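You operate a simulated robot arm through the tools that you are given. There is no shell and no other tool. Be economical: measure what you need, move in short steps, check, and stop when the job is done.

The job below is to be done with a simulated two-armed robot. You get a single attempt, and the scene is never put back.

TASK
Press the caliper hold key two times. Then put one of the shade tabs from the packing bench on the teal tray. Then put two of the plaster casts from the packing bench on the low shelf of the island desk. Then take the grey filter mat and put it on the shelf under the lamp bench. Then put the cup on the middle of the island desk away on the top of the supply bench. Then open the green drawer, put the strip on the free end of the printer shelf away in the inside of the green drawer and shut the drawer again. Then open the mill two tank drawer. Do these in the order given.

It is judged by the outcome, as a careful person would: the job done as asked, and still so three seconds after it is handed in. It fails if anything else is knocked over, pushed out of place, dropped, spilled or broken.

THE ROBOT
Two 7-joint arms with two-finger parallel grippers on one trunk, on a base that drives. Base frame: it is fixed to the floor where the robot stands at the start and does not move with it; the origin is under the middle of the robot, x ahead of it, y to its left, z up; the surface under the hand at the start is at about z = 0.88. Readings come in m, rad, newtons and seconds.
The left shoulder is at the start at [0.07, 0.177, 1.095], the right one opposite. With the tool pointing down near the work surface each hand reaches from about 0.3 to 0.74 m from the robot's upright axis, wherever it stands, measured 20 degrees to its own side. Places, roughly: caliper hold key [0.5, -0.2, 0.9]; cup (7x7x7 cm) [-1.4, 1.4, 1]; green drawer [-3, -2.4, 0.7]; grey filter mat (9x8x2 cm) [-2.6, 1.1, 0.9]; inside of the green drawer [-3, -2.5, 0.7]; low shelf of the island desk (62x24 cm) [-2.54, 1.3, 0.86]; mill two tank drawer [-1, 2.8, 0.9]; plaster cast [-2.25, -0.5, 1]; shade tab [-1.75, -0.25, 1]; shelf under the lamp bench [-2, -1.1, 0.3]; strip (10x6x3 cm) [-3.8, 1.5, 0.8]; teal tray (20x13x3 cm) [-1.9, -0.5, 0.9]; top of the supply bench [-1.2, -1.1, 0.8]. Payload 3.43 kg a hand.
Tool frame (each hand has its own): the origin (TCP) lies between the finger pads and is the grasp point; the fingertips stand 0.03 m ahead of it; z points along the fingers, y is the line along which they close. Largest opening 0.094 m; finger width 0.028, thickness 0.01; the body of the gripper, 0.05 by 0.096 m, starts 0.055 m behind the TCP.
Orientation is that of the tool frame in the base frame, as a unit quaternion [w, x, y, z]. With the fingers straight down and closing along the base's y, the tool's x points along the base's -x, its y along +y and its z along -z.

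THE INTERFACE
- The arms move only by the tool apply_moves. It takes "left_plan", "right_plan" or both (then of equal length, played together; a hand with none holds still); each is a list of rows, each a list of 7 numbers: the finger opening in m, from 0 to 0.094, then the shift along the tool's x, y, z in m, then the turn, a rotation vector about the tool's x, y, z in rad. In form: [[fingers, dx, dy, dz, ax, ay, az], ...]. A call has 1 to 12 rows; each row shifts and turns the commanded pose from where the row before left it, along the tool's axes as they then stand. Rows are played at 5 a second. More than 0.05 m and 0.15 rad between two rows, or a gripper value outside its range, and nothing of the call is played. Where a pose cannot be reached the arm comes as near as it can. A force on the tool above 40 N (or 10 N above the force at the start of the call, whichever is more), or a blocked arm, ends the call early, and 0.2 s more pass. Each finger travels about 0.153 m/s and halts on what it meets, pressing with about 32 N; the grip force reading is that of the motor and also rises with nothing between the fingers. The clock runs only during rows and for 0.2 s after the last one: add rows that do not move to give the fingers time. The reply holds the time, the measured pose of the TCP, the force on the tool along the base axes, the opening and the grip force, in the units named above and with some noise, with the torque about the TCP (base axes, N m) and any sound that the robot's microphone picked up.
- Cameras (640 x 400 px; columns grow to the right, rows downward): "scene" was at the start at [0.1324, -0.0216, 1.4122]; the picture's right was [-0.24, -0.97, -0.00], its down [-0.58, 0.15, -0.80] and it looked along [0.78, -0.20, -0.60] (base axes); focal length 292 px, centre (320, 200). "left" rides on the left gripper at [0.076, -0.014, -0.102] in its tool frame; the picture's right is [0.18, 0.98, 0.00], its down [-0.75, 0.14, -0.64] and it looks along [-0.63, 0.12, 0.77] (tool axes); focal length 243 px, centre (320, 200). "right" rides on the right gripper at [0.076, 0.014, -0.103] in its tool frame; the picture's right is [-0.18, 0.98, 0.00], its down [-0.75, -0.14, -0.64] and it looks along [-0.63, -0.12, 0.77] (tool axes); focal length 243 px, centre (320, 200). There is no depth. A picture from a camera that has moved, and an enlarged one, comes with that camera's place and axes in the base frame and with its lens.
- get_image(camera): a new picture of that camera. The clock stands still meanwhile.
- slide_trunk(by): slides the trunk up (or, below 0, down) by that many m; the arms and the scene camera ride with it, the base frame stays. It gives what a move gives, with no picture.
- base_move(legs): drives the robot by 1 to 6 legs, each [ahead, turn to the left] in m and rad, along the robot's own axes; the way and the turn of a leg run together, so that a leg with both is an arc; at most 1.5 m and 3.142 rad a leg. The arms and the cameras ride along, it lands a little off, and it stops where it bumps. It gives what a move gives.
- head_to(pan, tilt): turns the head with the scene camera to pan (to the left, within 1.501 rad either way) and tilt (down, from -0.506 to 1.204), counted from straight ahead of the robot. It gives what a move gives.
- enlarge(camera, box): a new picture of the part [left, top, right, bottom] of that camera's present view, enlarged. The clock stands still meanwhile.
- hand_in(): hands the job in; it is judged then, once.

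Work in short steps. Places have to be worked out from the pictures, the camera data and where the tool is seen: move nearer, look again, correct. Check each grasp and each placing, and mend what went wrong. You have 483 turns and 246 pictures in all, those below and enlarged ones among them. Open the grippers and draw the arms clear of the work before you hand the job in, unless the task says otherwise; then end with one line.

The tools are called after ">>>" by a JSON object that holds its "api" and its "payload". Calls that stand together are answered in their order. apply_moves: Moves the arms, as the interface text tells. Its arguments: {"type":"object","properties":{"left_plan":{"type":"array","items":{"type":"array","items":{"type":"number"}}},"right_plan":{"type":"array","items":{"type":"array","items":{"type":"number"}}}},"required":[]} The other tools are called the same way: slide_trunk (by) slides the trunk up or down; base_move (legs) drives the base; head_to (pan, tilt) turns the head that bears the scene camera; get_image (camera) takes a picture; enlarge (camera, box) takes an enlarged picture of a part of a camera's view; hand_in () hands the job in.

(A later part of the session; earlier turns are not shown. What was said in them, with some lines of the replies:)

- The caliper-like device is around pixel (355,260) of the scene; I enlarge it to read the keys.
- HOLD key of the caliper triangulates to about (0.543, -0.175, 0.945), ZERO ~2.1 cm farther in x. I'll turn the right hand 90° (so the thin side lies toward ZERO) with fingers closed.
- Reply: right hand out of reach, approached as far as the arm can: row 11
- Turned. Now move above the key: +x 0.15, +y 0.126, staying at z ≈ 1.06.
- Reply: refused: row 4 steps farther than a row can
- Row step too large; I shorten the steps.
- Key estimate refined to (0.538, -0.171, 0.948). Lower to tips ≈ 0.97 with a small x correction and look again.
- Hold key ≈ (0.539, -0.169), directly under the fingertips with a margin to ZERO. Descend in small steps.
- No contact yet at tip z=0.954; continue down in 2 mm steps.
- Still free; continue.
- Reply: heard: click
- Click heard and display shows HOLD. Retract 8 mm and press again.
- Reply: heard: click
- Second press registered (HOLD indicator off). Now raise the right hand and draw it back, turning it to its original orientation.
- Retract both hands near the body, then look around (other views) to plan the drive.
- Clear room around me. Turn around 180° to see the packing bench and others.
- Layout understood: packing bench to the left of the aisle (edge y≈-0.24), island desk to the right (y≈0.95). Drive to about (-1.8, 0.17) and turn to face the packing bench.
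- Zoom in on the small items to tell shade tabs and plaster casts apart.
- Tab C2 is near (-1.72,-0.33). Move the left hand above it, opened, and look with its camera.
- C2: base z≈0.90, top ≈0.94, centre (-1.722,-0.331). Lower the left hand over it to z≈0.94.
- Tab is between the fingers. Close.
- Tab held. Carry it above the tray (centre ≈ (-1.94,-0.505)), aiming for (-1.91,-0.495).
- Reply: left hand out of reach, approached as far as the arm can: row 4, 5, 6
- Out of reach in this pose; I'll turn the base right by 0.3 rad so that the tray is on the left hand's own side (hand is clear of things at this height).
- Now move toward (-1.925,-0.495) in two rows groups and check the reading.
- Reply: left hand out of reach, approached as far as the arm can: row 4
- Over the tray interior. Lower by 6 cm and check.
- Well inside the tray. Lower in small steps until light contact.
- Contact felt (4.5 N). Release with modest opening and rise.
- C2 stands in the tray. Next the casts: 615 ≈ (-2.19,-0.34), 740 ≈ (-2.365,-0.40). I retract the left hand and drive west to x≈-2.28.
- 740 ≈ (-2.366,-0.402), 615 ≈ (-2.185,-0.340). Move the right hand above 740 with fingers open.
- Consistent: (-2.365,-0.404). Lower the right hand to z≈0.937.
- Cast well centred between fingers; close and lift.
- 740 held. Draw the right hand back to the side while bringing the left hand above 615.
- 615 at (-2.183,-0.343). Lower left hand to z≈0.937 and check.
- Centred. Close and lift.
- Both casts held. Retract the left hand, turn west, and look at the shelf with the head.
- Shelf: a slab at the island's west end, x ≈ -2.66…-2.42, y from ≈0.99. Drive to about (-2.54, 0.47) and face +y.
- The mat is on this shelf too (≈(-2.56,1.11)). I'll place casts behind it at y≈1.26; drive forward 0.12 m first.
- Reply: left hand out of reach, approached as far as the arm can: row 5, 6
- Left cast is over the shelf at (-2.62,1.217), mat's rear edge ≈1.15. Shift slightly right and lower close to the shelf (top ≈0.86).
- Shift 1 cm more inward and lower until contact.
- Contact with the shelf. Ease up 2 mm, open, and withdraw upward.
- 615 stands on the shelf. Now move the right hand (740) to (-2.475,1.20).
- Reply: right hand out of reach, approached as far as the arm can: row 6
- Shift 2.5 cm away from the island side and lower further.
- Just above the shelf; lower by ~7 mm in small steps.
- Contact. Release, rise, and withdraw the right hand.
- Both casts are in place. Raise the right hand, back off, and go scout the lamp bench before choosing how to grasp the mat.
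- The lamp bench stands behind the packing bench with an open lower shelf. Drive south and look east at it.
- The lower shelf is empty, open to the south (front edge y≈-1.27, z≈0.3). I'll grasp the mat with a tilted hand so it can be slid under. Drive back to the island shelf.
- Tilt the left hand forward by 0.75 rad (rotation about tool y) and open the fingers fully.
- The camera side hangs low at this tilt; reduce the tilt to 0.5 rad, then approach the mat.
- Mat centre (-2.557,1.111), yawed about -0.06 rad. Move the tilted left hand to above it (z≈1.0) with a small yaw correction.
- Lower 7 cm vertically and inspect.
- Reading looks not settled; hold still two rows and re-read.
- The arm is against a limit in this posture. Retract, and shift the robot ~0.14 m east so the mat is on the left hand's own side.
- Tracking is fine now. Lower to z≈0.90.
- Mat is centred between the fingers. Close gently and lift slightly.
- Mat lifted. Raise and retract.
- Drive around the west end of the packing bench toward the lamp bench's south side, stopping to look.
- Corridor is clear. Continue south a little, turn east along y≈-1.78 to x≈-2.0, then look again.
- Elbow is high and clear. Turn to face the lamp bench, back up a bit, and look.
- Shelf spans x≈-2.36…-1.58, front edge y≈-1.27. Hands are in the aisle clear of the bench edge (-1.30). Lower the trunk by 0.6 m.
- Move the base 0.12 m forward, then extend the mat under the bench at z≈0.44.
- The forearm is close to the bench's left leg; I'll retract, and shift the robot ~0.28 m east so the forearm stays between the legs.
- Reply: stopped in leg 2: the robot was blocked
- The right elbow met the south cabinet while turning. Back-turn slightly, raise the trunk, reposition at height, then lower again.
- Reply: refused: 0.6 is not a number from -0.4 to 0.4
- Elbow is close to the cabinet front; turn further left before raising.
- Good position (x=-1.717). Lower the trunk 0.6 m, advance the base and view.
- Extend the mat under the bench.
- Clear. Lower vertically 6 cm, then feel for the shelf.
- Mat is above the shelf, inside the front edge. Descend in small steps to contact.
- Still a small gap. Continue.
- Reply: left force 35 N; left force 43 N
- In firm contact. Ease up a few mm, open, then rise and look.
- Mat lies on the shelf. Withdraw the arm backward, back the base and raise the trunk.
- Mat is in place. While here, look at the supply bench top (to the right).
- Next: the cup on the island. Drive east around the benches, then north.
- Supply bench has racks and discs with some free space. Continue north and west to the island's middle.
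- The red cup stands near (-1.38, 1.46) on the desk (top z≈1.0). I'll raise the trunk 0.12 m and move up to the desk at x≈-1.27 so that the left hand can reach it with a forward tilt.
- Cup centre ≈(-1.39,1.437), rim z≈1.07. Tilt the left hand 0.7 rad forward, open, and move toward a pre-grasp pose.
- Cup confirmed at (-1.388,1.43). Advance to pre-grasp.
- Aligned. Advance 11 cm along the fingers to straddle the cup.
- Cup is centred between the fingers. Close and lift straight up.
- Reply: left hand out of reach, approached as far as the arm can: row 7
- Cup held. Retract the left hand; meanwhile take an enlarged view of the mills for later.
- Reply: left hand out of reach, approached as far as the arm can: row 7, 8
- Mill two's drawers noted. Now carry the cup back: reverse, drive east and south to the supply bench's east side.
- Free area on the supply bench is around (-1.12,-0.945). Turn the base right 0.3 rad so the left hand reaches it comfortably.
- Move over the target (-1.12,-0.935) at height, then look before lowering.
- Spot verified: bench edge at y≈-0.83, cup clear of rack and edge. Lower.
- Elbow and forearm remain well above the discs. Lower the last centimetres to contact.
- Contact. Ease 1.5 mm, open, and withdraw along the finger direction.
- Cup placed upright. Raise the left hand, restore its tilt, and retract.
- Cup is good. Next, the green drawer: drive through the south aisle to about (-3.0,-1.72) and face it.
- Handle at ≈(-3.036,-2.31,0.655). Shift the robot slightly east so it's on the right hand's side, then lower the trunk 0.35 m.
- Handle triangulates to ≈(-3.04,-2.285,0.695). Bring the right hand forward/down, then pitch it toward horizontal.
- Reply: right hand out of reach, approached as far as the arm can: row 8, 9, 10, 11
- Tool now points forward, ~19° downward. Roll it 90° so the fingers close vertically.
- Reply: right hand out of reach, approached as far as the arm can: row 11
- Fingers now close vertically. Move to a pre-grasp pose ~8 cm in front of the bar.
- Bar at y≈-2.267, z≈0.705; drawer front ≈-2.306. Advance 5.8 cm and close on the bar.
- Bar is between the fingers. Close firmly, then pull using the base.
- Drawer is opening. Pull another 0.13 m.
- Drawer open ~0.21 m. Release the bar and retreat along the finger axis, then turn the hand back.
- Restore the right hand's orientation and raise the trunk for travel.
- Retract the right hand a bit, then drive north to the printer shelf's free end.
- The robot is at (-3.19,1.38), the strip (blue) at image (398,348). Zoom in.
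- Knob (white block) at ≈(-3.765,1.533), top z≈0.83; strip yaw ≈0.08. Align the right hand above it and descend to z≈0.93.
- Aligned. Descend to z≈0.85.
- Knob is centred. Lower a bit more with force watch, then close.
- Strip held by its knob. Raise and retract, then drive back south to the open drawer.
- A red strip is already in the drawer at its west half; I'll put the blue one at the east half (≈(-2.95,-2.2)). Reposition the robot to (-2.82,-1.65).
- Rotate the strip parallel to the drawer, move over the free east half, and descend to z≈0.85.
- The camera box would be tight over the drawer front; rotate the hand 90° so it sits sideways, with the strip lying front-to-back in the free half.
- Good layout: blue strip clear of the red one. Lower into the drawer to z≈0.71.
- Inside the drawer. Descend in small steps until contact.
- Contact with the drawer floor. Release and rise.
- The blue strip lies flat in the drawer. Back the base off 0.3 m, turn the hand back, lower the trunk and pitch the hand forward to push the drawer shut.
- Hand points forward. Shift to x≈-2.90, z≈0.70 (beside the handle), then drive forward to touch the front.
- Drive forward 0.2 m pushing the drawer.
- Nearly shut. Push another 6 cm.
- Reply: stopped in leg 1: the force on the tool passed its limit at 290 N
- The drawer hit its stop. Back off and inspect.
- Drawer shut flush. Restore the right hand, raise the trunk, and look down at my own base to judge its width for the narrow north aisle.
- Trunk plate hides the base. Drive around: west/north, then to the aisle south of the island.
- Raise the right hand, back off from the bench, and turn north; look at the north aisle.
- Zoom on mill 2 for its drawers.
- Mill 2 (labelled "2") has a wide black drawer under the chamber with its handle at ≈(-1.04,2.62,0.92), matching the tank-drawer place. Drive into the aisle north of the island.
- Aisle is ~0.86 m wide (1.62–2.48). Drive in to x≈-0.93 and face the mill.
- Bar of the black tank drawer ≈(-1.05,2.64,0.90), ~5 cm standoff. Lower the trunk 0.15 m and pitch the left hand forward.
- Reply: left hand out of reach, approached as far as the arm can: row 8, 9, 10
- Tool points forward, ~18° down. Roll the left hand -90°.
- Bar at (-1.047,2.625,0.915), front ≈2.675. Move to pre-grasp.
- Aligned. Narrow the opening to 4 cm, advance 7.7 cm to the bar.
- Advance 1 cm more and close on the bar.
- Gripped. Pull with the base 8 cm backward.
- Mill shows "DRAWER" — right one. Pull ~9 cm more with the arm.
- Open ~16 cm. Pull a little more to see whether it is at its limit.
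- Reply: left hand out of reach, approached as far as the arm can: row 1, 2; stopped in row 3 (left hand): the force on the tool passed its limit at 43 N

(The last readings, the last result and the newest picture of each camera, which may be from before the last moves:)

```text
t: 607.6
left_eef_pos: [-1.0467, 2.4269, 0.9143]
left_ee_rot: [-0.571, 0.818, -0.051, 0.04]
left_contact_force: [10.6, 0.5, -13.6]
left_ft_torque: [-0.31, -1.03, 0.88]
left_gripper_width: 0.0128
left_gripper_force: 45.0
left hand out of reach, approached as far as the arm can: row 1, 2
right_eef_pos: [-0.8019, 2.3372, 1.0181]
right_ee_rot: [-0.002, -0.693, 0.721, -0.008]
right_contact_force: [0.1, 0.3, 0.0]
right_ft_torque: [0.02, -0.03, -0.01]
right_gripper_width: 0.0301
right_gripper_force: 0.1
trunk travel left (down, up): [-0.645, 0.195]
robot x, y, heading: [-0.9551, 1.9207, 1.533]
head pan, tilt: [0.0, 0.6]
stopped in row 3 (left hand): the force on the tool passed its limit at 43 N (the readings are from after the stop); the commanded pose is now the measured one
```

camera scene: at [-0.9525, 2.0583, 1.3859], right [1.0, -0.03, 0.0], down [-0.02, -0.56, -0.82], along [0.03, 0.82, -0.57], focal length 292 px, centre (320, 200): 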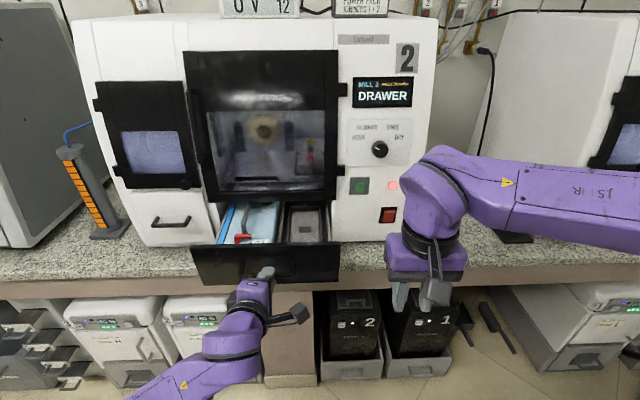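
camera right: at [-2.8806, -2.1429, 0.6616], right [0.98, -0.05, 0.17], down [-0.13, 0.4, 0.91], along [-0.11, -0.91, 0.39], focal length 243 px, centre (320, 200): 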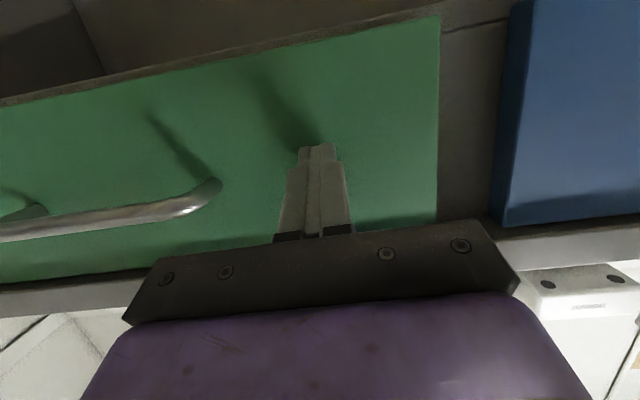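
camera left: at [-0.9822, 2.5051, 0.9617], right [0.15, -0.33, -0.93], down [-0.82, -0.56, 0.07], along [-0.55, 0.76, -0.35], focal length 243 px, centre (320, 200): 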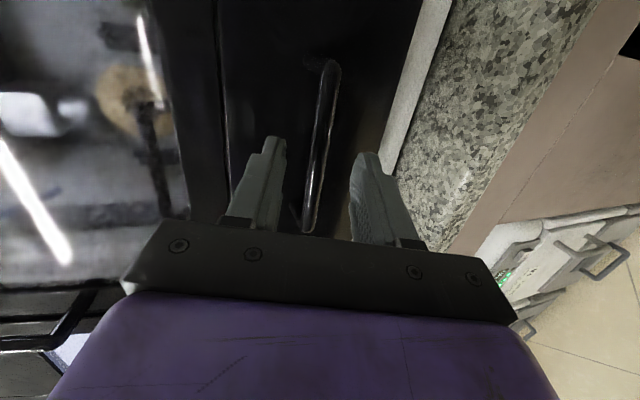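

Drawer is open ~19 cm (at its end). Release the bar and retreat slightly along the fingers.

>>> {"api": "apply_moves", "payload": {"left_plan": [[0.03, 0, 0, 0, 0, 0, 0], [0.06, 0, 0, 0, 0, 0, 0], [0.06, 0, 0, 0, 0, 0, 0]]}}

>>> {"api": "apply_moves", "payload": {"left_plan": [[0.06, 0, 0, -0.015, 0, 0, 0], [0.06, 0, 0, -0.015, 0, 0, 0], [0.06, 0, 0, -0.01, 0, 0, 0]]}}

>>> {"api": "get_image", "payload": {"camera": "left"}}

```text
t: 608.4
left_eef_pos: [-1.0487, 2.4281, 0.9182]
left_ee_rot: [-0.574, 0.816, -0.05, 0.037]
left_contact_force: [-0.3, 0.5, -1.0]
left_ft_torque: [0.0, 0.01, -0.02]
left_gripper_width: 0.06
left_gripper_force: 0.0
right_eef_pos: [-0.8026, 2.3376, 1.017]
right_ee_rot: [-0.002, -0.694, 0.72, -0.008]
right_contact_force: [0.1, -0.4, -0.5]
right_ft_torque: [-0.04, 0.0, -0.02]
right_gripper_width: 0.03
right_gripper_force: 0.1
trunk travel left (down, up): [-0.645, 0.195]
robot x, y, heading: [-0.9602, 1.9221, 1.53]
head pan, tilt: [0.0, 0.6]
```

```text
t: 609.2
left_eef_pos: [-1.0544, 2.3898, 0.9283]
left_ee_rot: [-0.574, 0.816, -0.05, 0.037]
left_contact_force: [0.0, 0.4, 0.3]
left_ft_torque: [-0.01, 0.04, 0.01]
left_gripper_width: 0.06
left_gripper_force: 0.1
right_eef_pos: [-0.8025, 2.3361, 1.016]
right_ee_rot: [-0.002, -0.694, 0.72, -0.008]
right_contact_force: [0.4, 0.2, 0.4]
right_ft_torque: [-0.01, 0.0, 0.02]
right_gripper_width: 0.0298
right_gripper_force: 0.0
trunk travel left (down, up): [-0.645, 0.195]
robot x, y, heading: [-0.9589, 1.9198, 1.533]
head pan, tilt: [0.0, 0.6]
```

```text
77 pictures are left
camera left: at [-0.99, 2.2886, 0.9773], right [0.14, -0.35, -0.92], down [-0.83, -0.55, 0.08], along [-0.54, 0.76, -0.37], focal length 243 px, centre (320, 200)
```

left: 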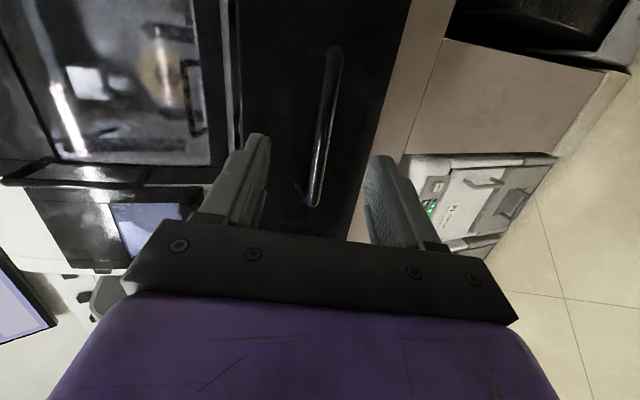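

Retreat further, clear of the handle.

>>> {"api": "apply_moves", "payload": {"left_plan": [[0.06, 0, 0, -0.03, 0, 0, 0], [0.06, 0, 0, -0.03, 0, 0, 0], [0.06, 0, -0.02, -0.02, 0, 0, 0], [0.06, 0, -0.03, 0, 0, 0, 0], [0.06, 0, -0.03, 0, 0, 0, 0], [0.06, 0, 0, 0, 0, 0, 0]]}}

>>> {"api": "slide_trunk", "payload": {"by": 0.15}}

>>> {"api": "get_image", "payload": {"camera": "scene"}}

```text
t: 610.6
left_eef_pos: [-1.0435, 2.4077, 1.0112]
left_ee_rot: [-0.574, 0.817, -0.05, 0.038]
left_contact_force: [-0.5, 0.0, 0.6]
left_ft_torque: [0.01, -0.04, -0.01]
left_gripper_width: 0.06
left_gripper_force: 0.0
left hand out of reach, approached as far as the arm can: row 1, 2, 3
right_eef_pos: [-0.8025, 2.3358, 1.0173]
right_ee_rot: [-0.002, -0.693, 0.721, -0.009]
right_contact_force: [-0.1, 0.3, -0.3]
right_ft_torque: [-0.01, 0.01, -0.01]
right_gripper_width: 0.0299
right_gripper_force: 0.1
trunk travel left (down, up): [-0.645, 0.195]
robot x, y, heading: [-0.9588, 1.9214, 1.534]
head pan, tilt: [0.0, 0.6]
```

```text
t: 612.3
left_eef_pos: [-1.0423, 2.4083, 1.1602]
left_ee_rot: [-0.574, 0.817, -0.05, 0.037]
left_contact_force: [-1.5, -0.6, -0.2]
left_ft_torque: [0.0, 0.0, -0.02]
left_gripper_width: 0.0598
left_gripper_force: 0.0
right_eef_pos: [-0.8031, 2.337, 1.1666]
right_ee_rot: [-0.002, -0.693, 0.721, -0.009]
right_contact_force: [0.1, -0.9, 0.1]
right_ft_torque: [-0.01, 0.05, -0.01]
right_gripper_width: 0.0299
right_gripper_force: 0.1
trunk travel left (down, up): [-0.795, 0.045]
robot x, y, heading: [-0.9579, 1.9242, 1.534]
head pan, tilt: [0.0, 0.6]
```

```text
76 pictures are left
camera scene: at [-0.9544, 2.0582, 1.5359], right [1.0, -0.04, 0.0], down [-0.02, -0.56, -0.82], along [0.03, 0.82, -0.57], focal length 292 px, centre (320, 200)
```

scene: 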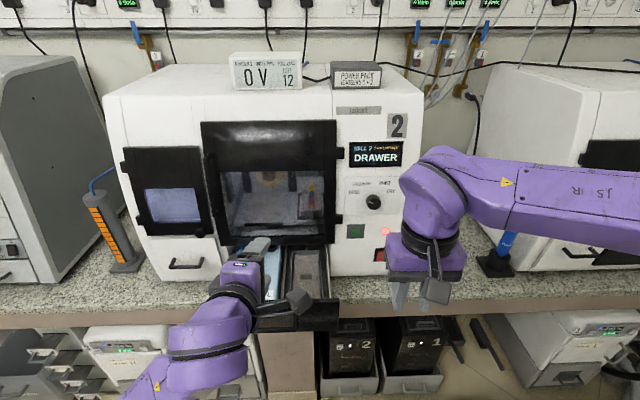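

Drawer stays open. Draw the left hand clear: unroll, unpitch and back to the side.

>>> {"api": "apply_moves", "payload": {"left_plan": [[0.06, 0, 0, 0, 0, 0, 0.15], [0.06, 0, 0, 0, 0, 0, 0.15], [0.06, 0, 0, 0, 0, 0, 0.15], [0.06, 0, 0, 0, 0, 0, 0.15], [0.06, 0, 0, 0, 0, 0, 0.15], [0.06, 0, 0, 0, 0, 0, 0.15], [0.06, 0, 0, 0, 0, 0, 0.15], [0.06, 0, 0, 0, 0, 0, 0.15], [0.06, 0, 0, 0, 0, 0, 0.15], [0.06, 0, 0, 0, 0, 0, 0.15], [0.06, 0, 0, 0, 0, 0, 0.07]]}}

>>> {"api": "apply_moves", "payload": {"left_plan": [[0.06, 0, 0.02, 0, 0, 0.15, 0], [0.06, 0, 0.02, 0, 0, 0.15, 0], [0.06, 0, 0.02, 0, 0, 0.15, 0], [0.06, 0, 0.02, 0, 0, 0.15, 0], [0.06, 0, 0.01, 0, 0, 0.15, 0], [0.06, 0, 0.01, 0, 0, 0.15, 0], [0.06, 0, 0, 0, 0, 0.15, 0], [0.06, 0, 0, 0, 0, 0.15, 0], [0.06, 0.03, 0, 0, 0, 0, 0], [0.06, 0.03, 0, 0, 0, 0, 0]]}}

>>> {"api": "get_image", "payload": {"camera": "scene"}}

```text
t: 614.7
left_eef_pos: [-1.0422, 2.4069, 1.1616]
left_ee_rot: [0.432, -0.542, 0.612, 0.38]
left_contact_force: [0.1, -0.6, 1.3]
left_ft_torque: [-0.02, 0.02, 0.03]
left_gripper_width: 0.0601
left_gripper_force: 0.1
right_eef_pos: [-0.8021, 2.3364, 1.1668]
right_ee_rot: [-0.002, -0.693, 0.72, -0.008]
right_contact_force: [-0.4, -0.4, 0.4]
right_ft_torque: [0.01, 0.02, -0.02]
right_gripper_width: 0.0301
right_gripper_force: 0.2
trunk travel left (down, up): [-0.795, 0.045]
robot x, y, heading: [-0.9556, 1.9218, 1.533]
head pan, tilt: [0.0, 0.6]
```

```text
t: 616.9
left_eef_pos: [-1.1501, 2.359, 1.1602]
left_ee_rot: [0.013, -0.662, 0.75, 0.008]
left_contact_force: [0.6, -0.3, -0.1]
left_ft_torque: [0.02, -0.01, 0.0]
left_gripper_width: 0.0599
left_gripper_force: 0.1
right_eef_pos: [-0.8027, 2.3341, 1.1676]
right_ee_rot: [-0.001, -0.694, 0.72, -0.008]
right_contact_force: [-0.6, -1.4, 1.0]
right_ft_torque: [0.02, 0.0, 0.01]
right_gripper_width: 0.0303
right_gripper_force: 0.1
trunk travel left (down, up): [-0.795, 0.045]
robot x, y, heading: [-0.9571, 1.9202, 1.536]
head pan, tilt: [0.0, 0.6]
```

```text
75 pictures are left
camera scene: at [-0.9543, 2.055, 1.5363], right [1.0, -0.03, 0.0], down [-0.02, -0.56, -0.83], along [0.03, 0.83, -0.56], focal length 292 px, centre (320, 200)
```

scene: 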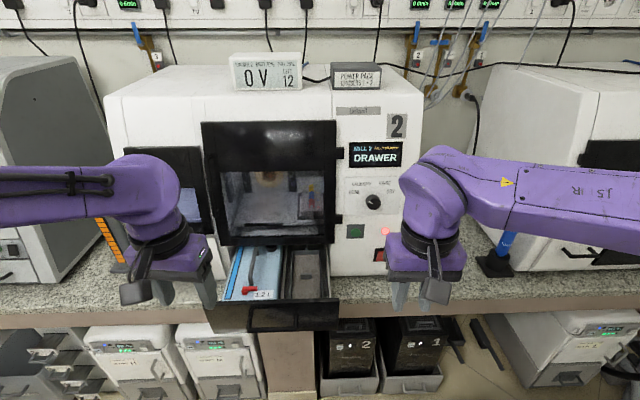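

The tank drawer of mill two is open, and both hands are clear with their grippers open. Every earlier step was checked when it was done. I hand the job in.

>>> {"api": "hand_in", "payload": {}}

```text
The job is handed in.
```

All seven steps are done in the order given, and the job is handed in; mill two's display read "DRAWER" once its tank drawer was open.
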